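You operate a simulated robot arm through the tools that you are given. There is no shell and no other tool. Be economical: measure what you need, move in short steps, check, and stop when the job is done.

You are at the controls of a simulated robot arm. One attempt, no reset.

JOB
Load the copper and the flex cable into the hopper and run them into the shredder at speed 3.
Fine: stop the hopper belt afterwards; the other cables stay on the table.

The check looks at the end state, three seconds after you hand in, the way a careful person would. Anything else that was tipped, shoved, dropped, spilled or broken makes it a failure.

ROBOT AND FRAMES
A 7-joint arm with a two-finger parallel gripper on a trunk, on a base that drives. Base frame: it is fixed to the floor where the robot stands at the start and does not move with it; the origin is under the middle of the robot, x ahead of it, y to its left, z up; the surface under the hand at the start is at about z = 820. Readings come in mm, degrees, newtons and seconds.
With the tool pointing down near the work surface it reaches from about 400 to 900 mm from the robot's upright axis, wherever it stands. Its first joint turns from -17.0 to 126.0 degrees. Places, roughly: belt switch [-500, -700, 700]; black hopper button [-500, -700, 500]; blue hopper button [-500, -600, 500]; far stop button [-500, -2700, 700]; green hopper button [-500, -800, 500]; green hopper lamp [-500, -600, 700]; hopper counter [-500, -600, 600]; red hopper button [-500, -700, 500]; red hopper switch [700, 200, 1100]; top stop button [-600, -600, 800]; white hopper button [-600, -700, 800]. Payload 1.57 kg.
The tool frame sits at the grasp point between the pads (the TCP): z along the fingers, y along the line on which they close. The tips reach 30 mm beyond it. The gripper opens to 80 mm. The fingers are 17 mm wide and 12 mm thick; the gripper's body (40 by 82 mm) begins 80 mm behind the TCP.
Orientation is told as [roll, pitch, yaw] about the base's x, y, z axes, in that order, counted from this pose: with the fingers straight down and closing along the base's y, the tool's x points along the base's -x, its y along +y and its z along -z.

CONTROLS
- The arm moves only by the tool jog_arm. Its argument "deltas" is a list of rows, each an object (a shift or turn left out is 0, a gripper value left out holds the last) with "dp": the shift along the base's x, y, z in mm, a list of three; "rotation": the turn, a rotation vector about the base's x, y, z in degrees, a list of three; "fingers": the finger opening in mm, from 0 to 80. In form: [{"dp": [dx, dy, dz], "rotation": [wx, wy, wz], "fingers": fingers}, ...]. A call has 1 to 20 rows; each row is the pose to reach, as a shift and turn from the pose commanded when the call began. Each row takes 0.2 s and may step no farther than 50 mm and 8.6 degrees from the row before; otherwise, or with a gripper value out of range, the whole call is refused. A pose out of reach is approached as far as the arm can. The call stops where the force on the tool passes 40 N (or 10 N more than at its start, if that is more) or the arm is blocked; 0.2 s more then pass. Each finger travels about 45 mm/s and halts on what it meets, pressing with about 36 N; the grip force reading is that of the motor and also rises with nothing between the fingers. The clock runs only during rows and for 0.2 s after the last one: add rows that repeat a pose to give the fingers time. The reply holds the time, the measured pose of the TCP, the force on the tool along the base axes, the opening and the grip force, in the units named above and with some noise, with the torque about the TCP (base axes, N m) and any sound that the robot's microphone picked up.
- Cameras (640 x 400 px; columns grow to the right, rows downward): "scene" is now at [-29.8, -273.1, 1144.2]; the picture's right is [-0.72, -0.69, 0.00], its down [-0.62, 0.64, -0.46] and it looks along [0.32, -0.33, -0.89] (base axes); focal length 214 px, centre (320, 200). "wrist" rides on the gripper at [72, -7, -122] in the tool frame; the picture's right is [0.09, 1.00, 0.00], its down [-0.84, 0.08, -0.54] and it looks along [-0.54, 0.05, 0.84] (tool axes); focal length 238 px, centre (320, 200). There is no depth. A picture from a camera that has moved, and an enlarged one, comes with that camera's place and axes in the base frame and with its lens. The place of the scene camera against the robot may be out by one fixed shift of up to 18 mm in any direction.
- snapshot(camera): a new picture of that camera. The clock stands still meanwhile.
- lift_body(by): slides the trunk up (or, below 0, down) by that many mm; the arm and the scene camera ride with it, the base frame stays. It gives what a move gives, with no picture.
- drive_base(legs): drives the robot by 1 to 6 legs, each [ahead, left, turn to the left] in mm, mm and degrees, along the robot's own axes; the way and the turn of a leg run together, so that a leg with both is an arc; at most 1500 mm and 180 degrees a leg. The arm and the cameras ride along, it lands a little off, and it stops where it bumps. It gives what a move gives.
- pan_tilt(pan, tilt): turns the head with the scene camera to pan (to the left, within 109 degrees either way) and tilt (down, from -29 to 69), counted from straight ahead of the robot. It gives what a move gives.
- close_up(camera, box): a new picture of the part [left, top, right, bottom] of that camera's present view, enlarged. The clock stands still meanwhile.
- finish_job(): hands the job in; it is judged then, once.

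Go step by step. Nothing tells you exact positions but the pictures and the camera data: compare them with the known pose of the tool, close in by small moves and look again before you grip or let go. The budget is 120 turns and 78 pictures, counting those below and the enlarged ones. Unless the task says otherwise, let go and move clear before handing in, and close with one line.

The tools are called after "Emit:" by a JSON object that holds its "api" and its "payload". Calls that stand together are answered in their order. jog_arm: Moves the arm, as the interface text tells. Its arguments: {"type":"object","properties":{"deltas":{"type":"array","items":{"type":"object","properties":{"dp":{"type":"array","items":{"type":"number"}},"rotation":{"type":"array","items":{"type":"number"}},"fingers":{"type":"number"}}}}},"required":["deltas"]} The other tools are called the same way: lift_body (by) slides the trunk up or down; drive_base (legs) drives the base; pan_tilt (pan, tilt) turns the head that bears the scene camera; snapshot (camera) takes a picture; close_up (camera, box) takes an enlarged picture of a part of a camera's view; finish_job () hands the job in.

At the start:

```text
clock: 0.0
position: [512.4, -24.6, 1043.2]
tool_rot: [-0.1, 0.0, -0.1]
force: [0.4, -0.5, 1.2]
wrist_torque: [0.02, 0.04, 0.04]
opening: 79.9
gripper_force: 0.1
trunk travel left (down, up): [-550.0, 240.0]
robot x, y, heading: [-2.8, 2.7, 0.0]
head pan, tilt: [-46.1, 62.9]
```

scene: 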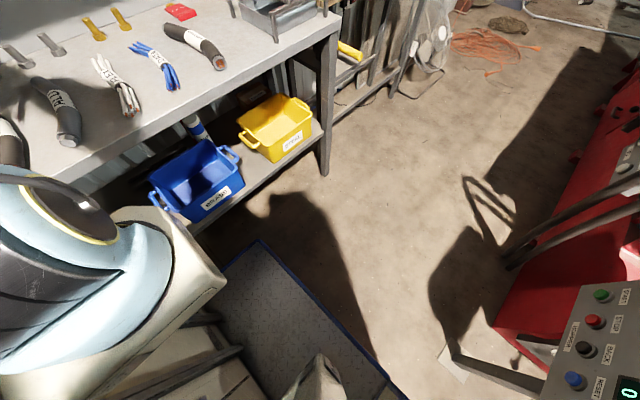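
wrist: 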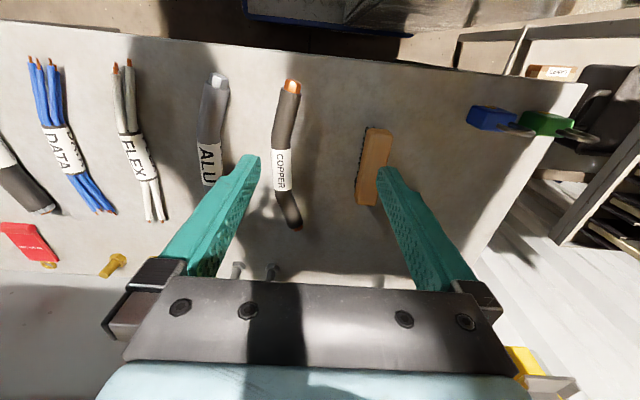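

I see a table with labelled cables ahead of the robot and a red machine with a button panel to its right and behind. I'll look around first.

Emit:
{"api": "close_up", "payload": {"camera": "wrist", "box": [0, 20, 420, 282]}}

Emit:
{"api": "close_up", "payload": {"camera": "scene", "box": [420, 140, 640, 400]}}

Emit:
{"api": "pan_tilt", "payload": {"pan": -105, "tilt": 35}}

Emit:
{"api": "snapshot", "payload": {"camera": "scene"}}

```text
1.52 times, centred on (210, 151) of wrist
camera zoom: at [441.0, -34.6, 1165.2], right [-0.09, 1.0, 0.0], down [0.84, 0.08, 0.54], along [0.54, 0.05, -0.84], focal length 363 px, centre (488, 275)
```

zoom: 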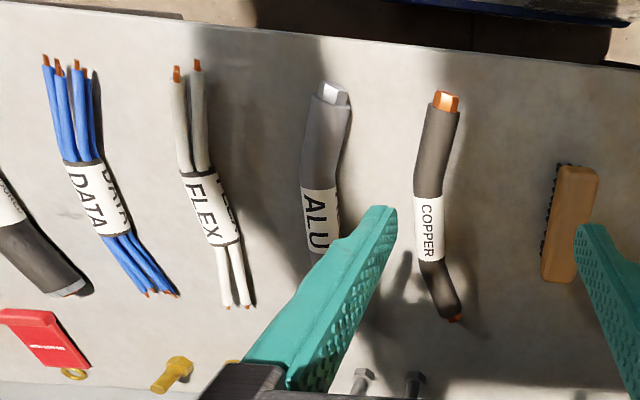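

```text
1.54 times, centred on (530, 270) of scene
camera zoom: at [-29.8, -273.1, 1144.2], right [-0.72, -0.69, 0.0], down [-0.62, 0.64, -0.46], along [0.32, -0.33, -0.89], focal length 330 px, centre (-3, 92)
```

zoom: 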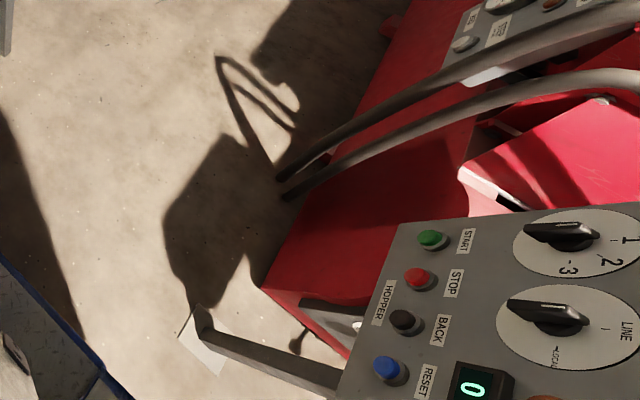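

```text
clock: 1.3
position: [512.2, -26.0, 1042.3]
tool_rot: [0.1, 0.0, 0.0]
force: [0.1, -0.5, -0.3]
wrist_torque: [-0.01, 0.01, 0.01]
opening: 79.9
gripper_force: 0.0
trunk travel left (down, up): [-550.0, 240.0]
robot x, y, heading: [3.5, 0.5, 0.2]
head pan, tilt: [-105.0, 35.0]
```

```text
73 pictures are left
camera scene: at [-96.4, -312.6, 1181.7], right [-0.97, 0.26, 0.0], down [0.15, 0.55, -0.82], along [-0.21, -0.79, -0.57], focal length 214 px, centre (320, 200)
```

scene: 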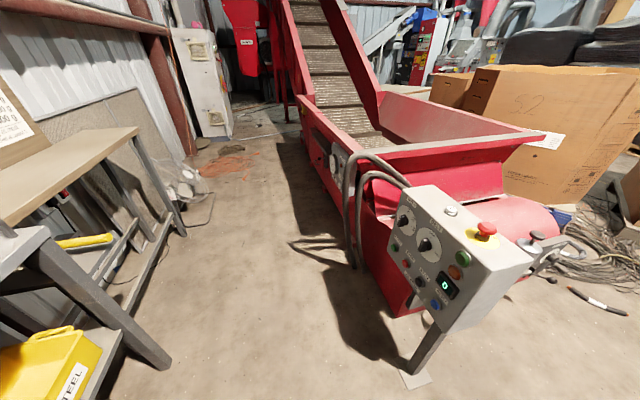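

Emit:
{"api": "close_up", "payload": {"camera": "scene", "box": [360, 170, 540, 340]}}

Emit:
{"api": "close_up", "payload": {"camera": "scene", "box": [160, 0, 480, 200]}}

Emit:
{"api": "pan_tilt", "payload": {"pan": -30, "tilt": 30}}

Emit:
{"api": "snapshot", "payload": {"camera": "scene"}}

```text
2.35 times, centred on (450, 255) of scene
camera zoom: at [-96.4, -312.6, 1181.7], right [-0.97, 0.26, 0.0], down [0.15, 0.55, -0.82], along [-0.21, -0.79, -0.57], focal length 505 px, centre (14, 71)
```

zoom: 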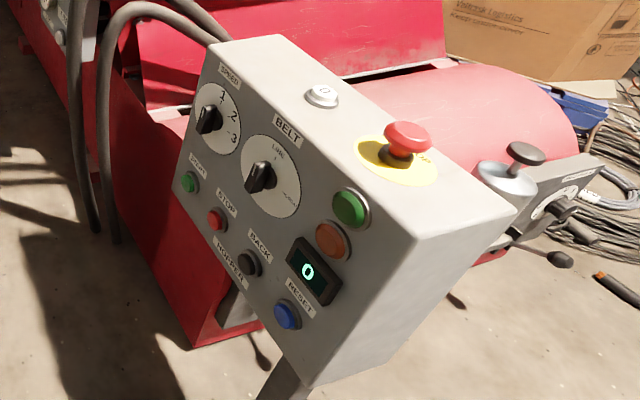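

```text
2.00 times, centred on (320, 100) of scene
camera zoom: at [-96.4, -312.6, 1181.7], right [-0.97, 0.26, 0.0], down [0.15, 0.55, -0.82], along [-0.21, -0.79, -0.57], focal length 429 px, centre (320, 400)
```

zoom: 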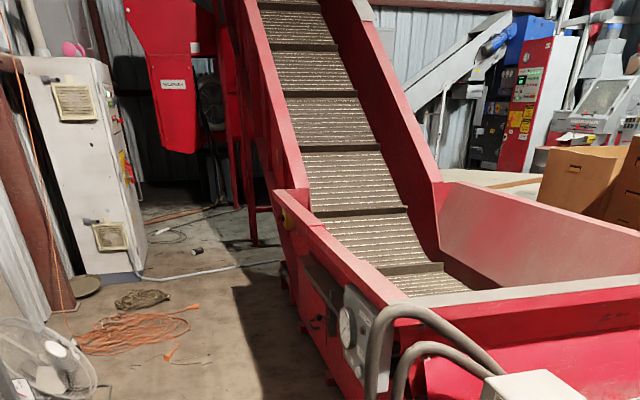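

```text
clock: 2.8
position: [511.9, -25.0, 1042.5]
tool_rot: [0.0, -0.1, 0.0]
force: [0.1, 0.4, 0.4]
wrist_torque: [-0.02, 0.0, 0.04]
opening: 79.9
gripper_force: 0.1
trunk travel left (down, up): [-550.0, 240.0]
robot x, y, heading: [3.3, 0.9, 0.0]
head pan, tilt: [-30.0, 30.0]
```

```text
70 pictures are left
camera scene: at [4.6, -272.8, 1189.5], right [-0.5, -0.87, 0.0], down [-0.43, 0.25, -0.87], along [0.75, -0.43, -0.5], focal length 214 px, centre (320, 200)
```

scene: 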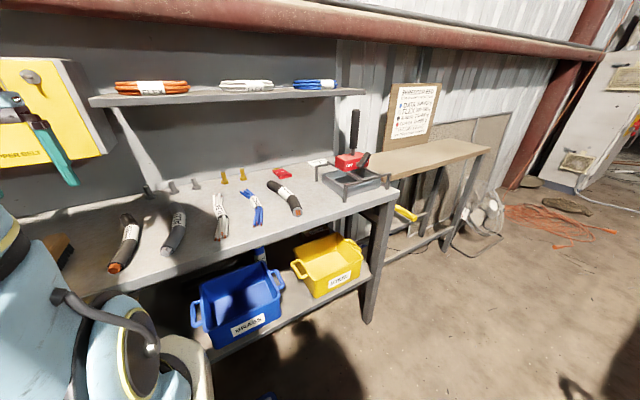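

Emit:
{"api": "close_up", "payload": {"camera": "scene", "box": [380, 75, 450, 145]}}

Emit:
{"api": "close_up", "payload": {"camera": "scene", "box": [80, 130, 400, 290]}}

Emit:
{"api": "pan_tilt", "payload": {"pan": 10, "tilt": 25}}

Emit:
{"api": "snapshot", "payload": {"camera": "scene"}}

```text
5.71 times, centred on (415, 110) of scene
camera zoom: at [4.6, -272.8, 1189.5], right [-0.5, -0.87, 0.0], down [-0.43, 0.25, -0.87], along [0.75, -0.43, -0.5], focal length 1226 px, centre (-223, 714)
```

zoom: 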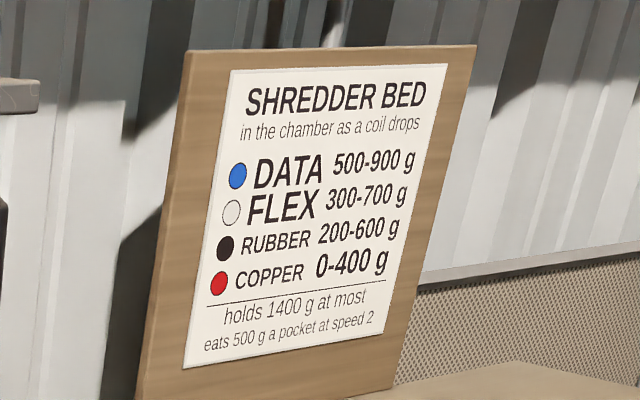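

```text
2.00 times, centred on (240, 210) of scene
camera zoom: at [4.6, -272.8, 1189.5], right [-0.5, -0.87, 0.0], down [-0.43, 0.25, -0.87], along [0.75, -0.43, -0.5], focal length 429 px, centre (480, 180)
```

zoom: 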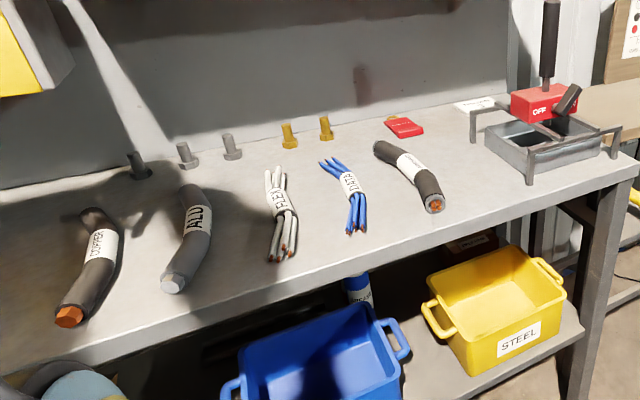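

```text
clock: 3.8
position: [512.7, -25.8, 1042.1]
tool_rot: [0.0, 0.0, -0.1]
force: [0.2, -0.9, 0.1]
wrist_torque: [0.01, 0.0, -0.03]
opening: 79.9
gripper_force: 0.1
trunk travel left (down, up): [-550.0, 240.0]
robot x, y, heading: [2.1, -3.3, -0.1]
head pan, tilt: [10.0, 25.0]
```

```text
67 pictures are left
camera scene: at [17.1, -211.6, 1197.4], right [0.17, -0.98, 0.0], down [-0.42, -0.07, -0.91], along [0.89, 0.16, -0.42], focal length 214 px, centre (320, 200)
```

scene: 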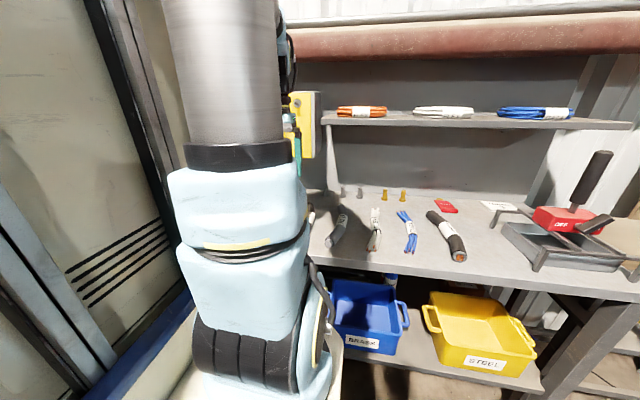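

Emit:
{"api": "jog_arm", "payload": {"deltas": [{"dp": [-20, 30, 10], "rotation": [0, -8, 0]}, {"dp": [-40, 60, 20], "rotation": [0, -16, 0]}, {"dp": [-60, 90, 30], "rotation": [0, -24, 0]}, {"dp": [-80, 120, 40], "rotation": [0, -32, 0]}, {"dp": [-80, 140, 50], "rotation": [0, -40, 0]}, {"dp": [-80, 140, 60], "rotation": [0, -48, 0]}]}}

Emit:
{"api": "snapshot", "payload": {"camera": "wrist"}}

```text
clock: 4.8
position: [495.1, -11.5, 1074.8]
tool_rot: [4.1, -25.0, -16.7]
force: [0.2, 0.1, -0.4]
wrist_torque: [-0.04, -0.01, 0.01]
opening: 80.1
gripper_force: 0.1
out of reach, approached as far as the arm can: row 4
trunk travel left (down, up): [-550.0, 240.0]
robot x, y, heading: [-0.4, -0.2, 0.2]
head pan, tilt: [10.0, 25.0]
stopped in row 4: the arm was blocked; the commanded pose is now the measured one
```

```text
66 pictures are left
camera wrist: at [379.6, 6.1, 1155.2], right [0.18, 0.98, 0.03], down [0.52, -0.12, 0.85], along [0.84, -0.14, -0.53], focal length 238 px, centre (320, 200)
```

wrist: 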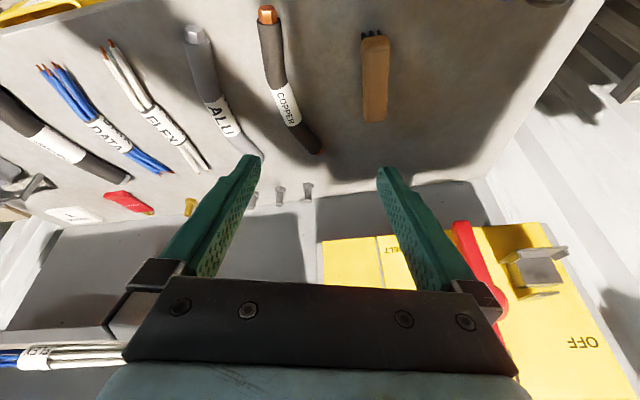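

Emit:
{"api": "drive_base", "payload": {"legs": [[0, 0, -40]]}}

Emit:
{"api": "pan_tilt", "payload": {"pan": 55, "tilt": 20}}

Emit:
{"api": "snapshot", "payload": {"camera": "scene"}}

```text
clock: 6.4
position: [443.0, -165.3, 1077.8]
tool_rot: [4.1, -25.3, -38.4]
force: [1.1, 0.7, 0.2]
wrist_torque: [0.0, -0.02, 0.01]
opening: 80.3
gripper_force: 0.0
trunk travel left (down, up): [-550.0, 240.0]
robot x, y, heading: [-9.4, 22.2, -20.6]
head pan, tilt: [10.0, 25.0]
stopped in leg 1: the robot was blocked; the commanded pose is now the measured one
```

```text
clock: 7.5
position: [445.1, -165.0, 1078.3]
tool_rot: [4.2, -25.3, -38.0]
force: [0.8, 0.0, -0.2]
wrist_torque: [0.02, 0.0, 0.0]
opening: 80.0
gripper_force: 0.1
trunk travel left (down, up): [-550.0, 240.0]
robot x, y, heading: [-9.6, 21.5, -20.9]
head pan, tilt: [55.0, 20.0]
```

```text
65 pictures are left
camera scene: at [-83.7, -112.2, 1205.3], right [0.56, -0.83, 0.0], down [-0.28, -0.19, -0.94], along [0.78, 0.53, -0.34], focal length 214 px, centre (320, 200)
```

scene: 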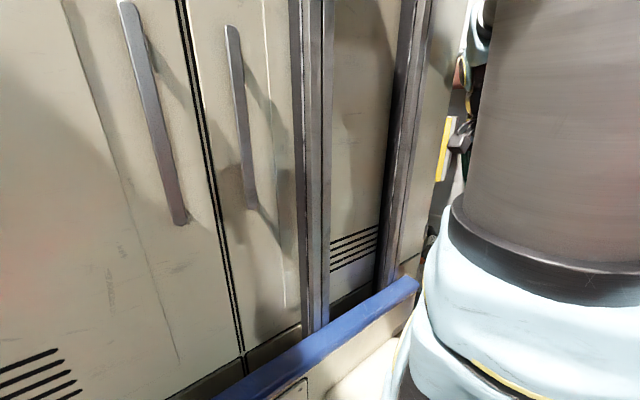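

Emit:
{"api": "drive_base", "payload": {"legs": [[-50, -250, 0], [0, 0, 20]]}}

Emit:
{"api": "pan_tilt", "payload": {"pan": 30, "tilt": 15}}

Emit:
{"api": "snapshot", "payload": {"camera": "scene"}}

Emit:
{"api": "snapshot", "payload": {"camera": "wrist"}}

```text
clock: 10.4
position: [344.7, -215.7, 1077.6]
tool_rot: [4.3, -25.3, -18.2]
force: [0.1, 0.4, -0.3]
wrist_torque: [0.02, 0.01, -0.01]
opening: 79.9
gripper_force: 0.1
trunk travel left (down, up): [-550.0, 240.0]
robot x, y, heading: [-147.9, -192.2, -1.0]
head pan, tilt: [55.0, 20.0]
```

```text
clock: 11.3
position: [344.2, -214.9, 1077.8]
tool_rot: [4.1, -25.3, -18.5]
force: [-0.2, 0.2, -0.4]
wrist_torque: [-0.01, 0.0, -0.01]
opening: 80.1
gripper_force: 0.0
trunk travel left (down, up): [-550.0, 240.0]
robot x, y, heading: [-149.0, -194.4, -0.8]
head pan, tilt: [30.0, 15.0]
```

```text
64 pictures are left
camera scene: at [-142.8, -376.4, 1213.4], right [0.49, -0.87, 0.0], down [-0.23, -0.12, -0.97], along [0.84, 0.47, -0.26], focal length 214 px, centre (320, 200)
```

scene: 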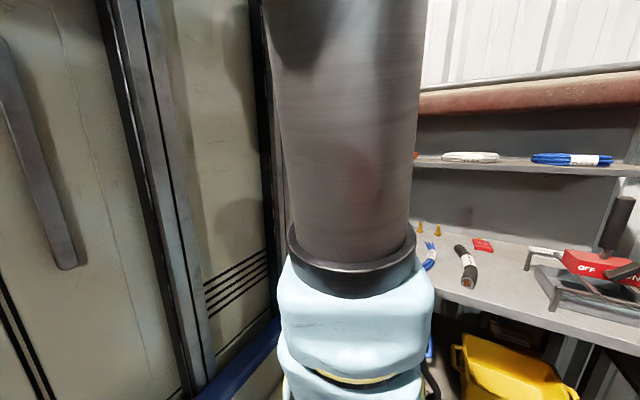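

```text
63 pictures are left
camera wrist: at [229.6, -195.5, 1157.2], right [0.2, 0.98, 0.03], down [0.51, -0.13, 0.85], along [0.84, -0.16, -0.52], focal length 238 px, centre (320, 200)
```

wrist: 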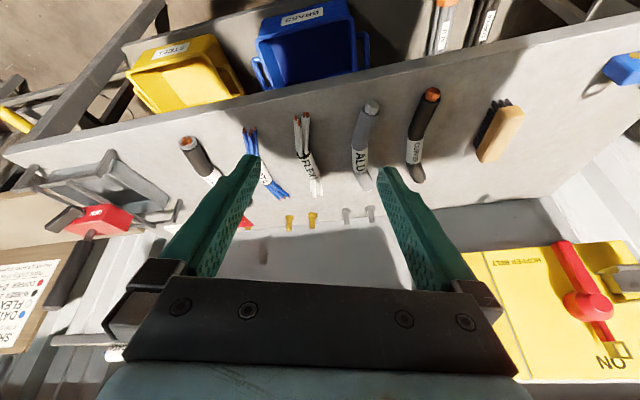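

Emit:
{"api": "close_up", "payload": {"camera": "wrist", "box": [460, 220, 640, 400]}}

Emit:
{"api": "close_up", "payload": {"camera": "wrist", "box": [560, 20, 640, 120]}}

```text
2.22 times, centred on (550, 310) of wrist
camera zoom: at [229.6, -195.5, 1157.2], right [0.2, 0.98, 0.03], down [0.51, -0.13, 0.85], along [0.84, -0.16, -0.52], focal length 530 px, centre (-191, -44)
```

zoom: 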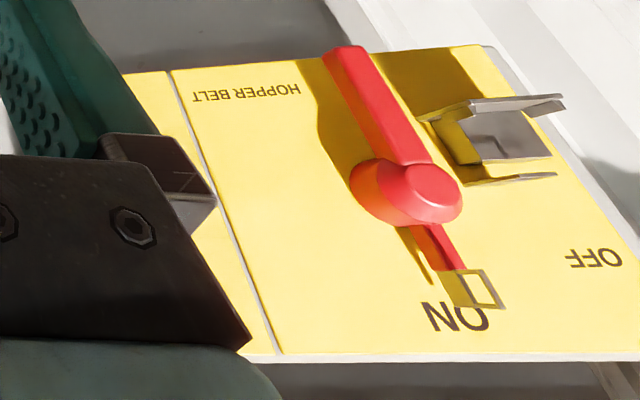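

```text
4.00 times, centred on (600, 70) of wrist
camera zoom: at [229.6, -195.5, 1157.2], right [0.2, 0.98, 0.03], down [0.51, -0.13, 0.85], along [0.84, -0.16, -0.52], focal length 953 px, centre (-800, 720)
```

zoom: 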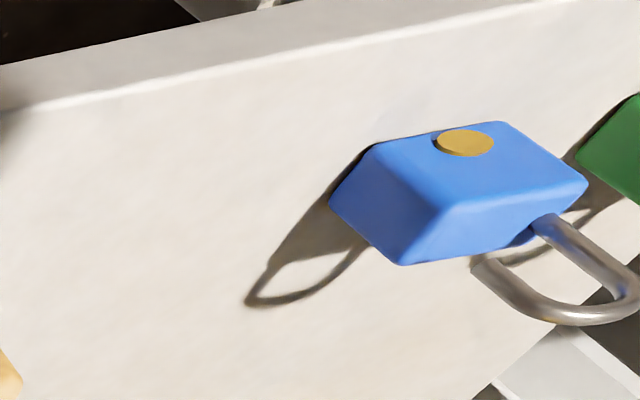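

The isolator's pointer is at ON; cables: copper near (600,-77), flex near (600,-286). I straighten the tool and hover over the copper.

Emit:
{"api": "jog_arm", "payload": {"deltas": [{"dp": [0, 0, 0], "rotation": [0, 6.4, 4.3]}, {"dp": [20, 10, -5], "rotation": [0, 12.8, 8.6]}, {"dp": [55, 30, -15], "rotation": [0, 19.3, 13]}, {"dp": [90, 50, -25], "rotation": [0, 25.7, 17.3]}, {"dp": [130, 70, -40], "rotation": [0, 25.7, 17.3]}, {"dp": [170, 92, -55], "rotation": [0, 25.7, 17.3]}, {"dp": [210, 115, -70], "rotation": [0, 25.7, 17.3]}, {"dp": [240, 138, -77], "rotation": [0, 25.7, 17.3]}]}}

Emit:
{"api": "snapshot", "payload": {"camera": "wrist"}}

```text
clock: 13.1
position: [582.7, -76.5, 999.6]
tool_rot: [-0.1, -0.1, 0.4]
force: [0.0, 0.7, -0.2]
wrist_torque: [0.01, -0.08, 0.0]
opening: 79.9
gripper_force: 0.1
trunk travel left (down, up): [-550.0, 240.0]
robot x, y, heading: [-149.0, -191.1, -1.0]
head pan, tilt: [30.0, 15.0]
```

```text
60 pictures are left
camera wrist: at [512.2, -85.8, 1122.9], right [-0.1, 1.0, 0.0], down [0.84, 0.08, 0.54], along [0.54, 0.05, -0.84], focal length 238 px, centre (320, 200)
```

wrist: 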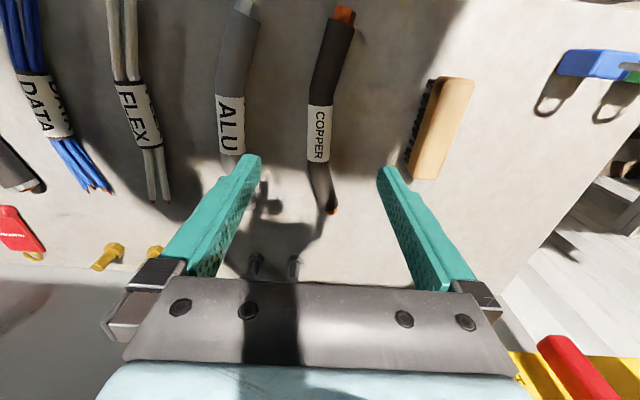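

Emit:
{"api": "jog_arm", "payload": {"deltas": [{"dp": [12, -2, -40]}, {"dp": [12, -2, -80]}, {"dp": [12, -2, -110]}, {"dp": [12, -2, -130]}, {"dp": [12, -2, -141]}]}}

Emit:
{"api": "snapshot", "payload": {"camera": "wrist"}}

```text
clock: 14.3
position: [595.2, -76.7, 859.4]
tool_rot: [0.0, 0.0, 0.3]
force: [0.3, -0.7, -0.3]
wrist_torque: [0.01, 0.0, 0.05]
opening: 80.0
gripper_force: 0.1
trunk travel left (down, up): [-550.0, 240.0]
robot x, y, heading: [-144.8, -196.4, -0.6]
head pan, tilt: [30.0, 15.0]
```

```text
59 pictures are left
camera wrist: at [524.0, -85.9, 981.3], right [-0.1, 1.0, 0.0], down [0.84, 0.08, 0.54], along [0.54, 0.05, -0.84], focal length 238 px, centre (320, 200)
```

wrist: 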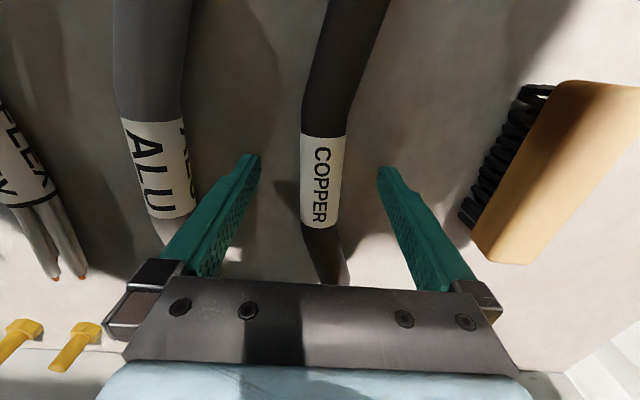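

Emit:
{"api": "jog_arm", "payload": {"deltas": [{"fingers": 30}, {"fingers": 30}, {"fingers": 30}, {"fingers": 0}, {"fingers": 0}, {"fingers": 0}, {"fingers": 0}]}}

Emit:
{"api": "jog_arm", "payload": {"deltas": [{"dp": [0, 0, 15]}, {"dp": [0, 0, 50]}, {"dp": [0, 0, 100]}, {"dp": [-20, 0, 140]}, {"dp": [-50, 0, 165]}, {"dp": [-90, 0, 165]}]}}

Emit:
{"api": "snapshot", "payload": {"camera": "wrist"}}

```text
clock: 15.9
position: [595.9, -76.7, 858.7]
tool_rot: [0.0, 0.0, 0.2]
force: [0.1, -0.4, 0.7]
wrist_torque: [0.0, 0.05, 0.16]
opening: 28.6
gripper_force: 36.0
trunk travel left (down, up): [-550.0, 240.0]
robot x, y, heading: [-147.0, -192.0, -1.1]
head pan, tilt: [30.0, 15.0]
```

```text
clock: 17.3
position: [506.1, -76.2, 1024.3]
tool_rot: [0.0, 0.2, 0.3]
force: [-0.3, 0.3, -4.1]
wrist_torque: [-0.01, 0.1, 0.16]
opening: 28.5
gripper_force: 36.0
trunk travel left (down, up): [-550.0, 240.0]
robot x, y, heading: [-144.1, -198.8, -1.0]
head pan, tilt: [30.0, 15.0]
```

```text
58 pictures are left
camera wrist: at [435.1, -86.6, 1147.5], right [-0.1, 1.0, 0.0], down [0.84, 0.08, 0.54], along [0.54, 0.05, -0.84], focal length 238 px, centre (320, 200)
```

wrist: 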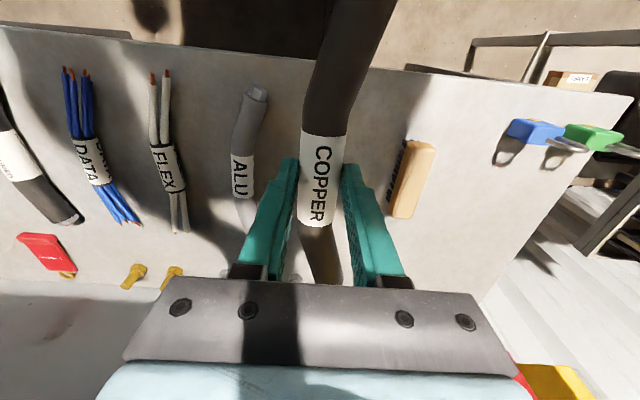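

Copper is held. I raise and retract the arm, then drive clear and turn towards the hopper.

Emit:
{"api": "jog_arm", "payload": {"deltas": [{"dp": [-20, 0, 40]}, {"dp": [-40, 0, 80]}, {"dp": [-70, 0, 120]}, {"dp": [-90, 0, 150]}]}}

Emit:
{"api": "drive_base", "payload": {"legs": [[95, -135, 0], [0, 0, -90]]}}

Emit:
{"api": "pan_tilt", "payload": {"pan": -15, "tilt": 45}}

Emit:
{"api": "snapshot", "payload": {"camera": "scene"}}

```text
clock: 18.3
position: [417.4, -80.7, 1170.8]
tool_rot: [0.0, 0.3, -0.1]
force: [0.5, -0.6, -4.6]
wrist_torque: [-0.06, -0.03, -0.25]
opening: 28.5
gripper_force: 36.1
trunk travel left (down, up): [-550.0, 240.0]
robot x, y, heading: [-146.5, -194.6, -0.9]
head pan, tilt: [30.0, 15.0]
```

```text
clock: 23.6
position: [45.2, -895.9, 1172.4]
tool_rot: [0.1, 0.1, -91.3]
force: [0.6, 0.7, -3.6]
wrist_torque: [0.02, 0.03, -0.01]
opening: 27.8
gripper_force: 36.0
trunk travel left (down, up): [-550.0, 240.0]
robot x, y, heading: [-52.1, -329.4, -92.3]
head pan, tilt: [30.0, 15.0]
```

```text
clock: 24.8
position: [45.2, -896.8, 1171.0]
tool_rot: [0.1, 0.0, -91.3]
force: [-0.9, 0.0, -3.6]
wrist_torque: [0.04, 0.03, -0.01]
opening: 27.6
gripper_force: 36.5
trunk travel left (down, up): [-550.0, 240.0]
robot x, y, heading: [-51.7, -328.1, -92.6]
head pan, tilt: [-15.0, 45.0]
```

```text
57 pictures are left
camera scene: at [-300.6, -316.8, 1166.4], right [-0.95, 0.3, 0.0], down [0.21, 0.68, -0.71], along [-0.21, -0.67, -0.71], focal length 214 px, centre (320, 200)
```

scene: 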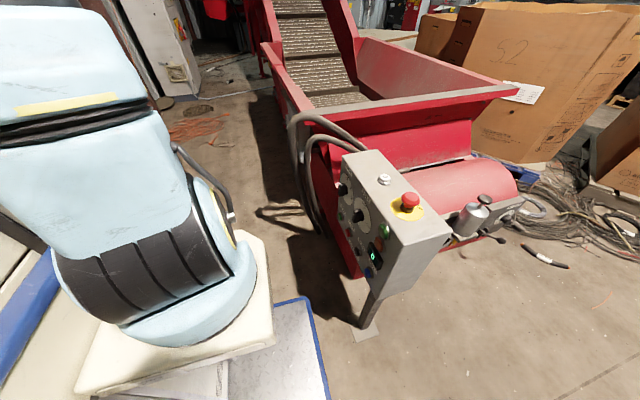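

Emit:
{"api": "drive_base", "payload": {"legs": [[0, 123, 0], [1267, 0, 0], [0, 0, -87]]}}

Emit:
{"api": "pan_tilt", "payload": {"pan": 10, "tilt": 40}}

Emit:
{"api": "snapshot", "payload": {"camera": "scene"}}

Emit:
{"api": "snapshot", "payload": {"camera": "wrist"}}

```text
clock: 35.8
position: [-561.6, -1748.9, 1171.7]
tool_rot: [0.2, 0.2, -178.8]
force: [-0.6, 0.0, -4.6]
wrist_torque: [0.01, -0.02, -0.01]
opening: 27.7
gripper_force: 35.6
trunk travel left (down, up): [-550.0, 240.0]
robot x, y, heading: [1.8, -1625.1, -179.9]
head pan, tilt: [-15.0, 45.0]
```

```text
clock: 36.6
position: [-562.1, -1746.8, 1172.5]
tool_rot: [0.0, 0.1, -178.8]
force: [0.5, -0.3, -4.2]
wrist_torque: [0.01, 0.0, -0.03]
opening: 27.5
gripper_force: 36.1
trunk travel left (down, up): [-550.0, 240.0]
robot x, y, heading: [-4.6, -1623.3, -179.8]
head pan, tilt: [10.0, 40.0]
```

```text
56 pictures are left
camera scene: at [0.2, -1403.3, 1173.7], right [-0.17, 0.98, 0.0], down [0.63, 0.11, -0.77], along [-0.75, -0.14, -0.64], focal length 214 px, centre (320, 200)
```

scene: 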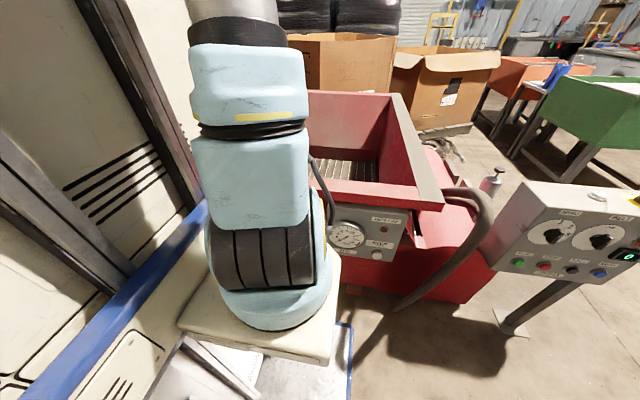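

```text
55 pictures are left
camera wrist: at [-489.9, -1741.3, 1294.7], right [0.11, -0.99, 0.0], down [-0.84, -0.09, 0.54], along [-0.54, -0.06, -0.84], focal length 238 px, centre (320, 200)
```

wrist: 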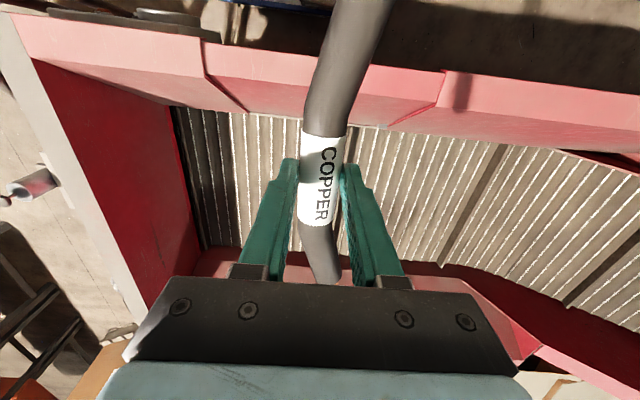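

The hopper belt lies inside, roughly x -680..-1170. I move over it and triangulate its height with a second wrist picture.

Emit:
{"api": "jog_arm", "payload": {"deltas": [{"dp": [-40, 20, 0]}, {"dp": [-80, 40, 0]}, {"dp": [-120, 60, -10]}, {"dp": [-160, 80, -30]}, {"dp": [-200, 100, -60]}, {"dp": [-240, 120, -90]}, {"dp": [-270, 140, -120]}, {"dp": [-280, 145, -160]}, {"dp": [-280, 145, -200]}]}}

Emit:
{"api": "snapshot", "payload": {"camera": "wrist"}}

Emit:
{"api": "snapshot", "payload": {"camera": "scene"}}

```text
refused: row 5 steps farther than a row can; nothing moved
```

```text
54 pictures are left
camera wrist: at [-489.9, -1741.3, 1294.7], right [0.11, -0.99, 0.0], down [-0.84, -0.09, 0.54], along [-0.54, -0.06, -0.84], focal length 238 px, centre (320, 200)
```

wrist: 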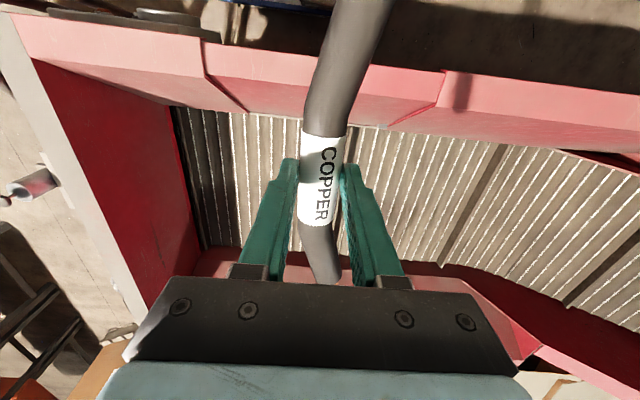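

```text
53 pictures are left
camera scene: at [0.2, -1403.3, 1173.7], right [-0.17, 0.98, 0.0], down [0.63, 0.11, -0.77], along [-0.75, -0.14, -0.64], focal length 214 px, centre (320, 200)
```

scene: 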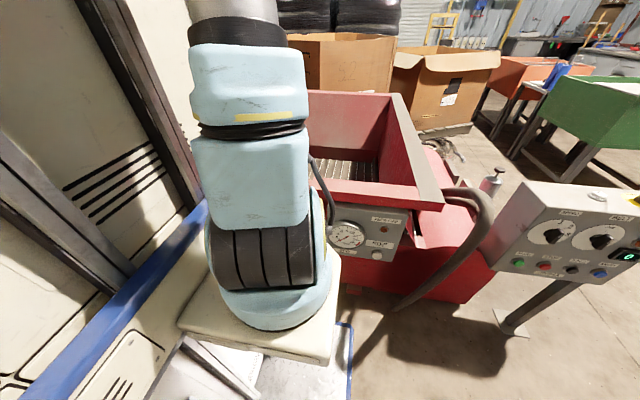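

Emit:
{"api": "jog_arm", "payload": {"deltas": [{"dp": [-40, 18, 0]}, {"dp": [-80, 36, 0]}, {"dp": [-120, 54, 0]}, {"dp": [-160, 72, -10]}, {"dp": [-200, 90, -25]}, {"dp": [-235, 108, -45]}, {"dp": [-260, 126, -75]}, {"dp": [-275, 140, -110]}, {"dp": [-280, 145, -155]}, {"dp": [-280, 145, -200]}]}}

Emit:
{"api": "snapshot", "payload": {"camera": "wrist"}}

```text
clock: 38.9
position: [-838.5, -1606.0, 974.2]
tool_rot: [-0.1, 0.1, -178.7]
force: [0.4, -0.5, -3.6]
wrist_torque: [0.02, -0.04, -0.01]
opening: 27.9
gripper_force: 36.2
trunk travel left (down, up): [-550.0, 240.0]
robot x, y, heading: [-2.3, -1623.4, -179.9]
head pan, tilt: [10.0, 40.0]
```

```text
52 pictures are left
camera wrist: at [-766.0, -1599.8, 1096.9], right [0.11, -0.99, 0.0], down [-0.83, -0.1, 0.54], along [-0.54, -0.06, -0.84], focal length 238 px, centre (320, 200)
```

wrist: 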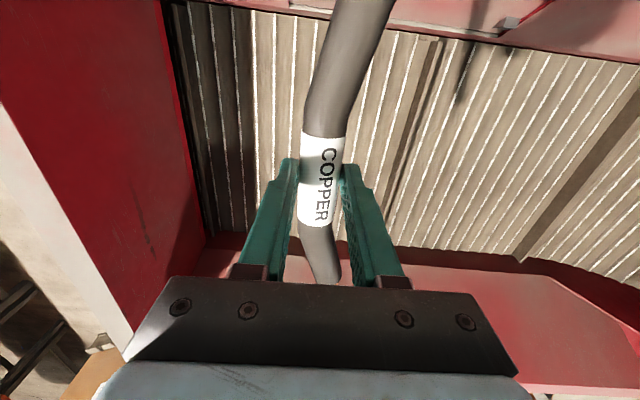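

Emit:
{"api": "jog_arm", "payload": {"deltas": [{"dp": [-15, 0, -40]}, {"dp": [-30, 0, -80]}, {"dp": [-40, 0, -120]}, {"dp": [-40, 0, -160]}, {"dp": [-40, 0, -200]}, {"dp": [-40, 0, -240]}, {"dp": [-40, 0, -280]}, {"dp": [-40, 0, -320]}]}}

Emit:
{"api": "snapshot", "payload": {"camera": "wrist"}}

Emit:
{"api": "snapshot", "payload": {"camera": "scene"}}

```text
clock: 40.6
position: [-880.8, -1606.7, 651.1]
tool_rot: [0.1, -0.1, -178.7]
force: [0.2, 0.1, -3.4]
wrist_torque: [-0.03, -0.05, 0.01]
opening: 27.7
gripper_force: 36.1
trunk travel left (down, up): [-550.0, 240.0]
robot x, y, heading: [-1.5, -1624.0, -179.9]
head pan, tilt: [10.0, 40.0]
```

```text
51 pictures are left
camera wrist: at [-808.8, -1599.5, 773.8], right [0.11, -0.99, 0.0], down [-0.83, -0.1, 0.54], along [-0.54, -0.06, -0.84], focal length 238 px, centre (320, 200)
```

wrist: 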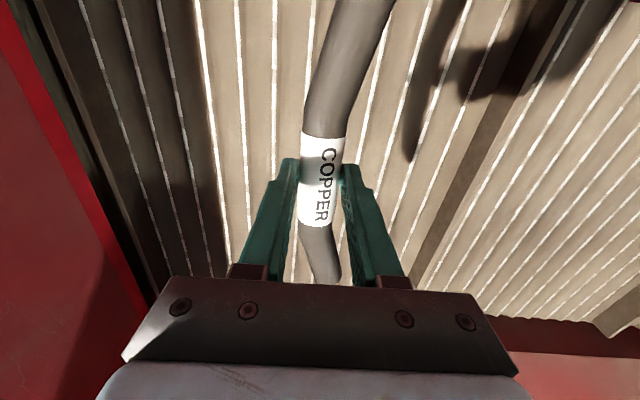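

```text
50 pictures are left
camera scene: at [2.0, -1405.6, 1174.2], right [-0.18, 0.98, 0.0], down [0.63, 0.11, -0.77], along [-0.75, -0.13, -0.64], focal length 214 px, centre (320, 200)
```

scene: 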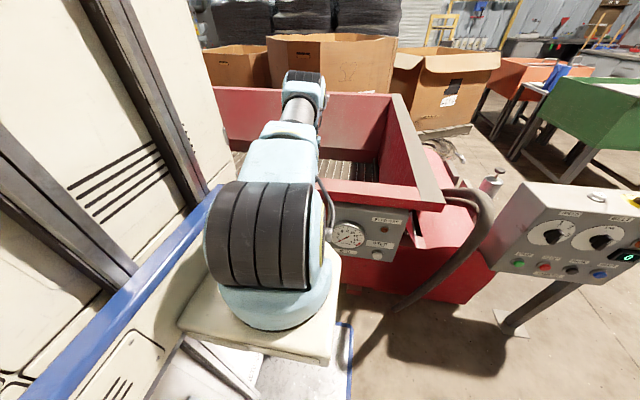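

Emit:
{"api": "jog_arm", "payload": {"deltas": [{"dp": [0, 0, -20]}, {"dp": [0, 0, -40]}, {"dp": [0, 0, -60]}, {"dp": [0, 0, -80]}]}}

Emit:
{"api": "snapshot", "payload": {"camera": "scene"}}

Emit:
{"api": "snapshot", "payload": {"camera": "wrist"}}

```text
clock: 41.6
position: [-880.9, -1605.2, 573.7]
tool_rot: [0.0, -0.2, -178.7]
force: [-0.2, 0.1, -4.4]
wrist_torque: [0.04, -0.01, -0.02]
opening: 27.7
gripper_force: 36.5
trunk travel left (down, up): [-550.0, 240.0]
robot x, y, heading: [-2.6, -1626.0, -179.8]
head pan, tilt: [10.0, 40.0]
```

```text
49 pictures are left
camera scene: at [1.9, -1405.6, 1174.2], right [-0.18, 0.98, 0.0], down [0.63, 0.11, -0.77], along [-0.75, -0.13, -0.64], focal length 214 px, centre (320, 200)
```

scene: 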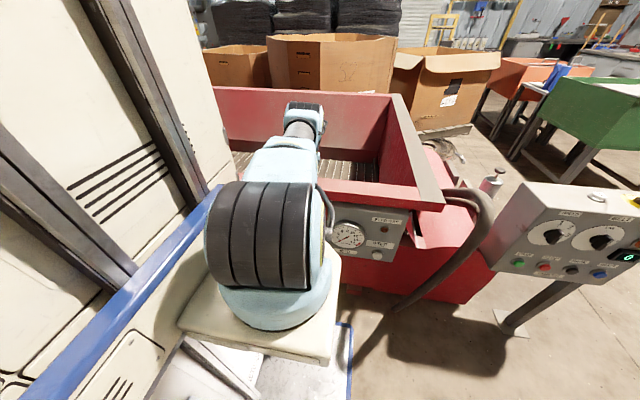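

```text
48 pictures are left
camera wrist: at [-807.1, -1600.1, 695.8], right [0.11, -0.99, 0.0], down [-0.83, -0.1, 0.54], along [-0.54, -0.06, -0.84], focal length 238 px, centre (320, 200)
```

wrist: 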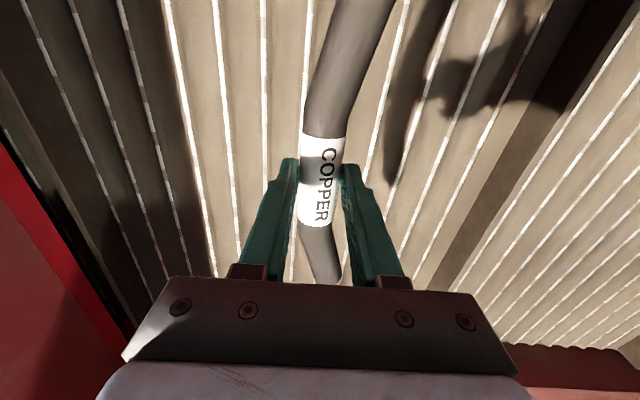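

Emit:
{"api": "jog_arm", "payload": {"deltas": [{"dp": [0, 0, -20]}, {"dp": [0, 0, -40]}, {"dp": [0, 0, -60]}, {"dp": [0, 0, -80]}]}}

Emit:
{"api": "snapshot", "payload": {"camera": "wrist"}}

```text
clock: 42.6
position: [-871.8, -1604.1, 497.3]
tool_rot: [0.0, 0.0, -178.7]
force: [-0.2, 0.1, -5.0]
wrist_torque: [0.04, -0.04, -0.01]
opening: 28.0
gripper_force: 36.1
out of reach, approached as far as the arm can: row 3, 4
trunk travel left (down, up): [-550.0, 240.0]
robot x, y, heading: [1.4, -1623.4, -179.4]
head pan, tilt: [10.0, 40.0]
```

```text
47 pictures are left
camera wrist: at [-798.3, -1597.5, 619.6], right [0.11, -0.99, 0.0], down [-0.83, -0.1, 0.54], along [-0.54, -0.06, -0.84], focal length 238 px, centre (320, 200)
```

wrist: 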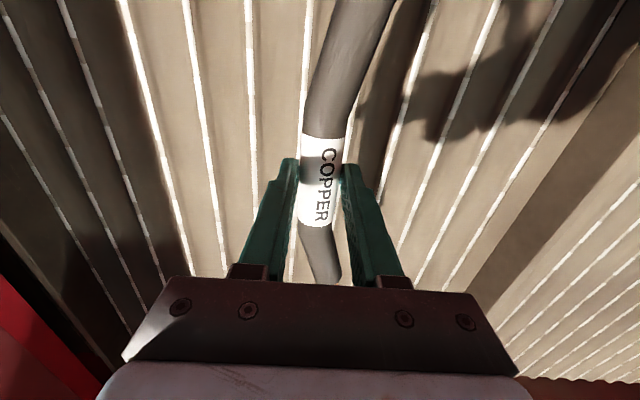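

Emit:
{"api": "jog_arm", "payload": {"deltas": [{"fingers": 60}, {"fingers": 60}, {"fingers": 60}, {"fingers": 60}, {"fingers": 60}]}}

Emit:
{"api": "jog_arm", "payload": {"deltas": [{"dp": [0, 0, 50]}, {"dp": [0, 0, 100]}, {"dp": [0, 0, 150]}, {"dp": [0, 0, 200]}, {"dp": [0, 0, 250]}, {"dp": [0, 0, 300]}, {"dp": [20, 0, 345]}, {"dp": [40, 0, 390]}, {"dp": [60, 0, 435]}, {"dp": [80, 0, 480]}, {"dp": [100, 0, 525]}]}}

Emit:
{"api": "snapshot", "payload": {"camera": "wrist"}}

```text
clock: 43.9
position: [-870.9, -1604.4, 498.8]
tool_rot: [-0.2, 0.0, -178.7]
force: [-0.5, 0.0, -0.4]
wrist_torque: [0.01, -0.01, -0.03]
opening: 60.0
gripper_force: 0.0
trunk travel left (down, up): [-550.0, 240.0]
robot x, y, heading: [-0.9, -1625.8, -180.1]
head pan, tilt: [10.0, 40.0]
```

```text
clock: 46.2
position: [-770.9, -1601.9, 1022.9]
tool_rot: [0.0, 0.1, -178.8]
force: [-1.0, 0.5, -1.0]
wrist_torque: [0.01, 0.0, -0.02]
opening: 59.9
gripper_force: 0.1
trunk travel left (down, up): [-550.0, 240.0]
robot x, y, heading: [-1.5, -1623.6, -179.9]
head pan, tilt: [10.0, 40.0]
```

```text
46 pictures are left
camera wrist: at [-697.8, -1595.5, 1145.6], right [0.11, -0.99, 0.0], down [-0.84, -0.1, 0.54], along [-0.54, -0.06, -0.84], focal length 238 px, centre (320, 200)
```

wrist: 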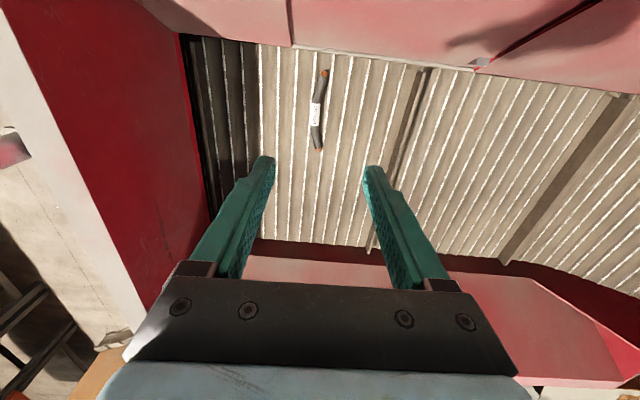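

Copper lies on the belt. Before going back, I look at both panels up close from here.

Emit:
{"api": "close_up", "payload": {"camera": "scene", "box": [480, 170, 640, 290]}}

Emit:
{"api": "close_up", "payload": {"camera": "scene", "box": [320, 200, 430, 275]}}

Emit:
{"api": "jog_arm", "payload": {"deltas": [{"dp": [40, -20, 25]}, {"dp": [80, -45, 50]}, {"dp": [120, -70, 75]}, {"dp": [160, -95, 100]}, {"dp": [200, -120, 125]}, {"dp": [215, -140, 150]}]}}

Emit:
{"api": "drive_base", "payload": {"legs": [[0, 0, 87], [-1267, 0, 0], [0, 0, 90]]}}

```text
3.33 times, centred on (560, 230) of scene
camera zoom: at [1.4, -1405.6, 1174.1], right [-0.18, 0.98, 0.0], down [0.63, 0.11, -0.77], along [-0.75, -0.13, -0.64], focal length 715 px, centre (-480, 100)
```

zoom: 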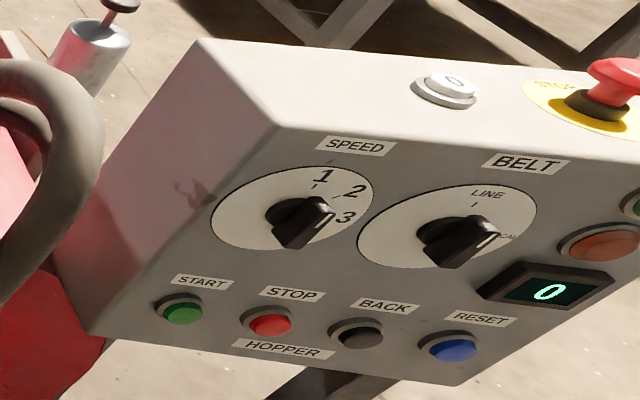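

```text
5.33 times, centred on (375, 238) of scene
camera zoom: at [1.4, -1405.6, 1174.1], right [-0.18, 0.98, 0.0], down [0.63, 0.11, -0.77], along [-0.75, -0.13, -0.64], focal length 1144 px, centre (27, 0)
```

zoom: 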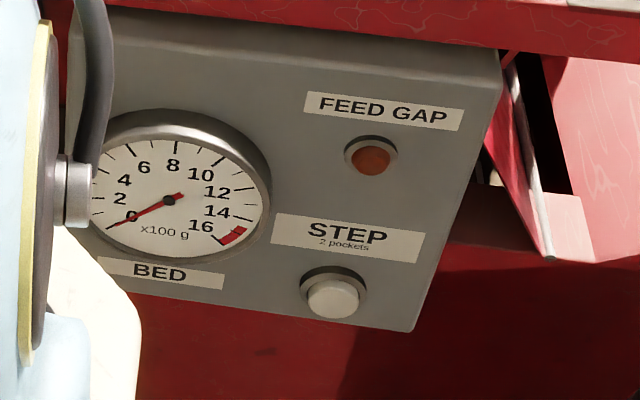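

```text
refused: row 1 steps farther than a row can; nothing moved
```

```text
clock: 57.9
position: [321.7, -1082.9, 1022.7]
tool_rot: [0.3, 0.1, -64.3]
force: [0.5, 0.6, 0.9]
wrist_torque: [-0.01, -0.02, -0.03]
opening: 60.0
gripper_force: 0.1
trunk travel left (down, up): [-550.0, 240.0]
robot x, y, heading: [27.9, -373.3, -65.8]
head pan, tilt: [10.0, 40.0]
stopped in leg 3: the robot was blocked; the commanded pose is now the measured one
```

The base was stopped part way round, probably a corner at the bench. I check what it met before moving on.

Emit:
{"api": "pan_tilt", "payload": {"pan": 40, "tilt": 45}}

Emit:
{"api": "snapshot", "payload": {"camera": "scene"}}

Emit:
{"api": "snapshot", "payload": {"camera": "wrist"}}

```text
clock: 58.8
position: [322.8, -1082.2, 1023.6]
tool_rot: [0.2, 0.1, -64.2]
force: [-0.6, 0.3, 0.8]
wrist_torque: [0.01, 0.01, 0.01]
opening: 59.7
gripper_force: 0.1
trunk travel left (down, up): [-550.0, 240.0]
robot x, y, heading: [25.3, -376.1, -65.9]
head pan, tilt: [40.0, 45.0]
```

```text
43 pictures are left
camera scene: at [-138.2, -428.2, 1166.9], right [-0.44, -0.9, 0.0], down [-0.64, 0.31, -0.71], along [0.64, -0.31, -0.71], focal length 214 px, centre (320, 200)
```

scene: 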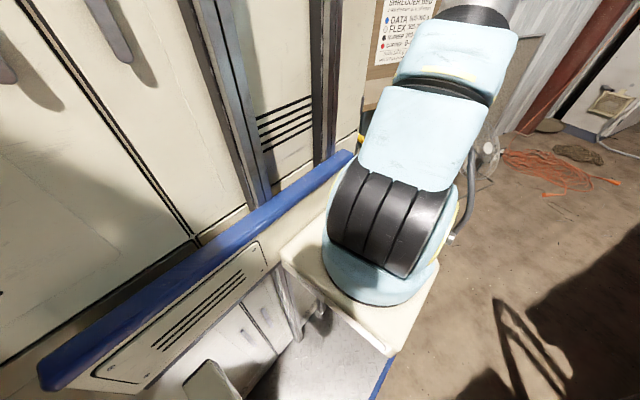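

```text
42 pictures are left
camera wrist: at [286.1, -1023.8, 1145.7], right [0.86, 0.52, 0.0], down [0.43, -0.72, 0.54], along [0.28, -0.46, -0.84], focal length 238 px, centre (320, 200)
```

wrist: 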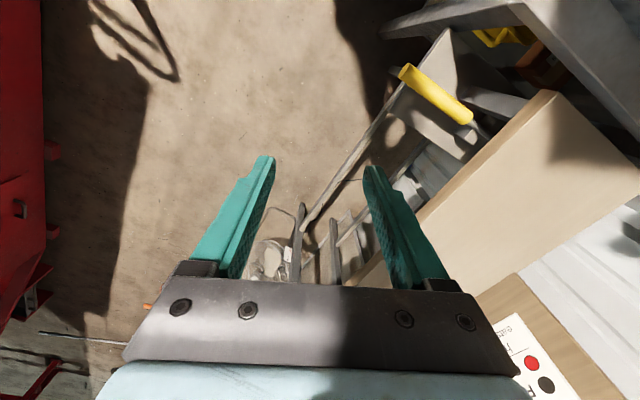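

Emit:
{"api": "jog_arm", "payload": {"deltas": [{"dp": [-13, 31, 22]}, {"dp": [-26, 62, 44]}, {"dp": [-39, 93, 66]}, {"dp": [-52, 124, 88]}, {"dp": [-65, 155, 110]}, {"dp": [-78, 186, 130]}]}}

Emit:
{"api": "drive_base", "payload": {"legs": [[-82, -84, 0], [0, 0, 65]]}}

Emit:
{"api": "snapshot", "payload": {"camera": "wrist"}}

```text
clock: 60.2
position: [246.5, -898.7, 1152.4]
tool_rot: [0.2, 0.2, -64.3]
force: [0.3, -0.2, -0.9]
wrist_torque: [0.03, 0.01, -0.01]
opening: 60.2
gripper_force: 0.0
trunk travel left (down, up): [-550.0, 240.0]
robot x, y, heading: [22.8, -374.9, -65.7]
head pan, tilt: [40.0, 45.0]
```

```text
clock: 64.3
position: [485.1, -341.7, 1151.5]
tool_rot: [0.2, 0.2, 1.8]
force: [-0.9, -0.3, 0.7]
wrist_torque: [-0.02, 0.04, 0.01]
opening: 59.8
gripper_force: 0.2
trunk travel left (down, up): [-550.0, 240.0]
robot x, y, heading: [-81.2, -331.8, 0.1]
head pan, tilt: [40.0, 45.0]
```

```text
41 pictures are left
camera wrist: at [414.4, -353.4, 1274.9], right [-0.12, 0.99, 0.0], down [0.83, 0.1, 0.54], along [0.54, 0.07, -0.84], focal length 238 px, centre (320, 200)
```

wrist: 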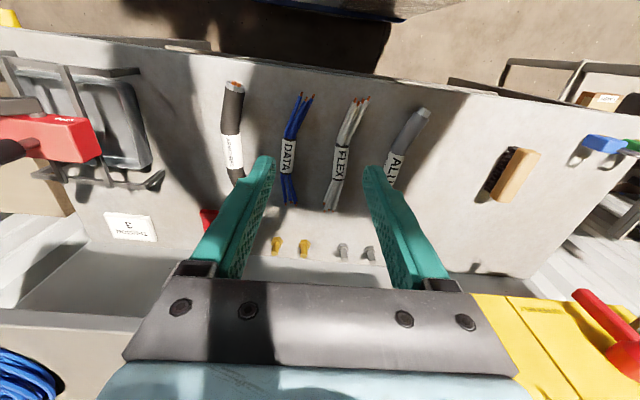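

Emit:
{"api": "jog_arm", "payload": {"deltas": [{"dp": [25, 12, -30], "rotation": [0, 0, -3.5]}, {"dp": [50, 24, -65], "rotation": [0, 0, -7]}, {"dp": [75, 36, -100], "rotation": [0, 0, -7]}, {"dp": [95, 46, -140], "rotation": [0, 0, -7]}, {"dp": [108, 52, -180], "rotation": [0, 0, -7]}]}}

Emit:
{"api": "snapshot", "payload": {"camera": "wrist"}}

```text
clock: 65.5
position: [590.7, -291.6, 972.1]
tool_rot: [0.2, 0.0, -5.1]
force: [-0.5, -1.0, 0.2]
wrist_torque: [0.01, -0.05, 0.02]
opening: 59.8
gripper_force: 0.0
trunk travel left (down, up): [-550.0, 240.0]
robot x, y, heading: [-80.2, -332.8, 0.4]
head pan, tilt: [40.0, 45.0]
```

```text
40 pictures are left
camera wrist: at [520.0, -294.7, 1094.5], right [0.0, 1.0, 0.0], down [0.84, 0.0, 0.54], along [0.54, 0.0, -0.84], focal length 238 px, centre (320, 200)
```

wrist: 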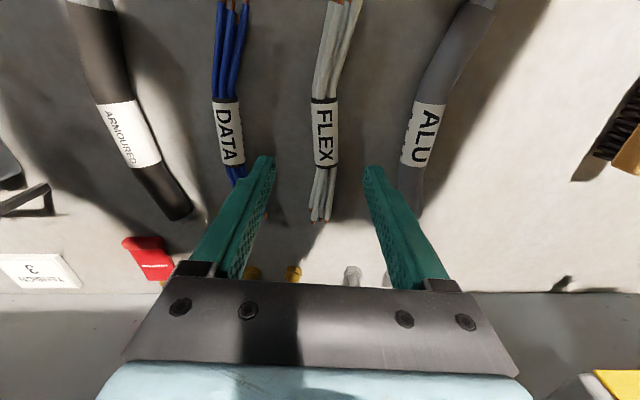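

Emit:
{"api": "jog_arm", "payload": {"deltas": [{"dp": [8, 2, -40]}, {"dp": [8, 2, -80]}, {"dp": [8, 2, -105]}, {"dp": [8, 2, -117]}]}}

Emit:
{"api": "snapshot", "payload": {"camera": "wrist"}}

```text
clock: 66.5
position: [601.5, -289.5, 855.9]
tool_rot: [0.1, 0.0, -5.1]
force: [-0.4, -0.4, 0.8]
wrist_torque: [-0.05, 0.01, -0.04]
opening: 60.1
gripper_force: 0.1
trunk travel left (down, up): [-550.0, 240.0]
robot x, y, heading: [-85.4, -333.9, 0.6]
head pan, tilt: [40.0, 45.0]
```

```text
39 pictures are left
camera wrist: at [530.0, -291.6, 977.7], right [0.0, 1.0, 0.0], down [0.84, 0.0, 0.54], along [0.54, 0.0, -0.84], focal length 238 px, centre (320, 200)
```

wrist: 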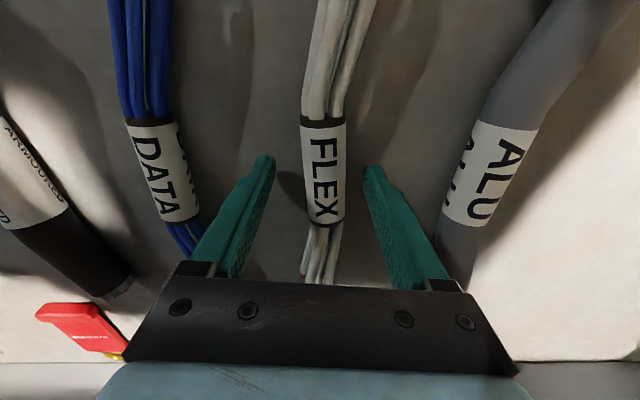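

Emit:
{"api": "jog_arm", "payload": {"deltas": [{"fingers": 28}, {"fingers": 28}, {"fingers": 0}, {"fingers": 0}, {"fingers": 0}, {"fingers": 0}]}}

Emit:
{"api": "jog_arm", "payload": {"deltas": [{"dp": [0, 0, 15]}, {"dp": [0, 0, 50]}, {"dp": [0, 0, 95]}, {"dp": [-20, 0, 140]}, {"dp": [-45, 0, 180]}, {"dp": [-75, 0, 215]}, {"dp": [-105, 0, 250]}, {"dp": [-125, 0, 290]}]}}

Emit:
{"api": "snapshot", "payload": {"camera": "wrist"}}

```text
clock: 68.0
position: [600.9, -289.2, 856.4]
tool_rot: [0.2, 0.0, -5.1]
force: [-0.2, -0.1, 0.4]
wrist_torque: [-0.01, -0.02, -0.18]
opening: 26.6
gripper_force: 36.5
trunk travel left (down, up): [-550.0, 240.0]
robot x, y, heading: [-80.1, -332.2, 0.1]
head pan, tilt: [40.0, 45.0]
```

```text
clock: 69.8
position: [476.0, -289.0, 1145.4]
tool_rot: [0.2, 0.2, -5.1]
force: [1.0, 0.5, -1.1]
wrist_torque: [-0.04, 0.07, 0.24]
opening: 25.8
gripper_force: 36.1
trunk travel left (down, up): [-550.0, 240.0]
robot x, y, heading: [-83.7, -335.0, 0.3]
head pan, tilt: [40.0, 45.0]
```

```text
38 pictures are left
camera wrist: at [405.3, -292.1, 1267.6], right [0.0, 1.0, 0.0], down [0.84, 0.0, 0.54], along [0.54, 0.0, -0.84], focal length 238 px, centre (320, 200)
```

wrist: 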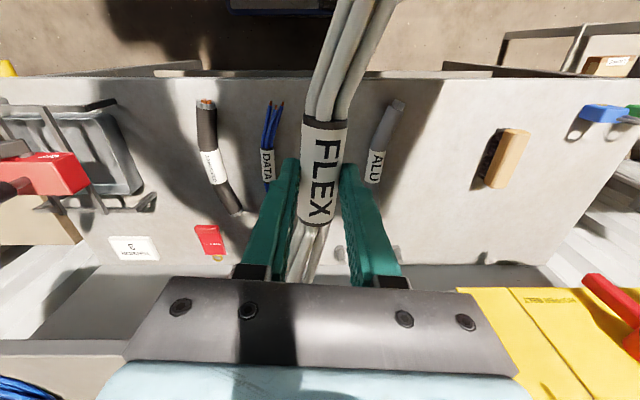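

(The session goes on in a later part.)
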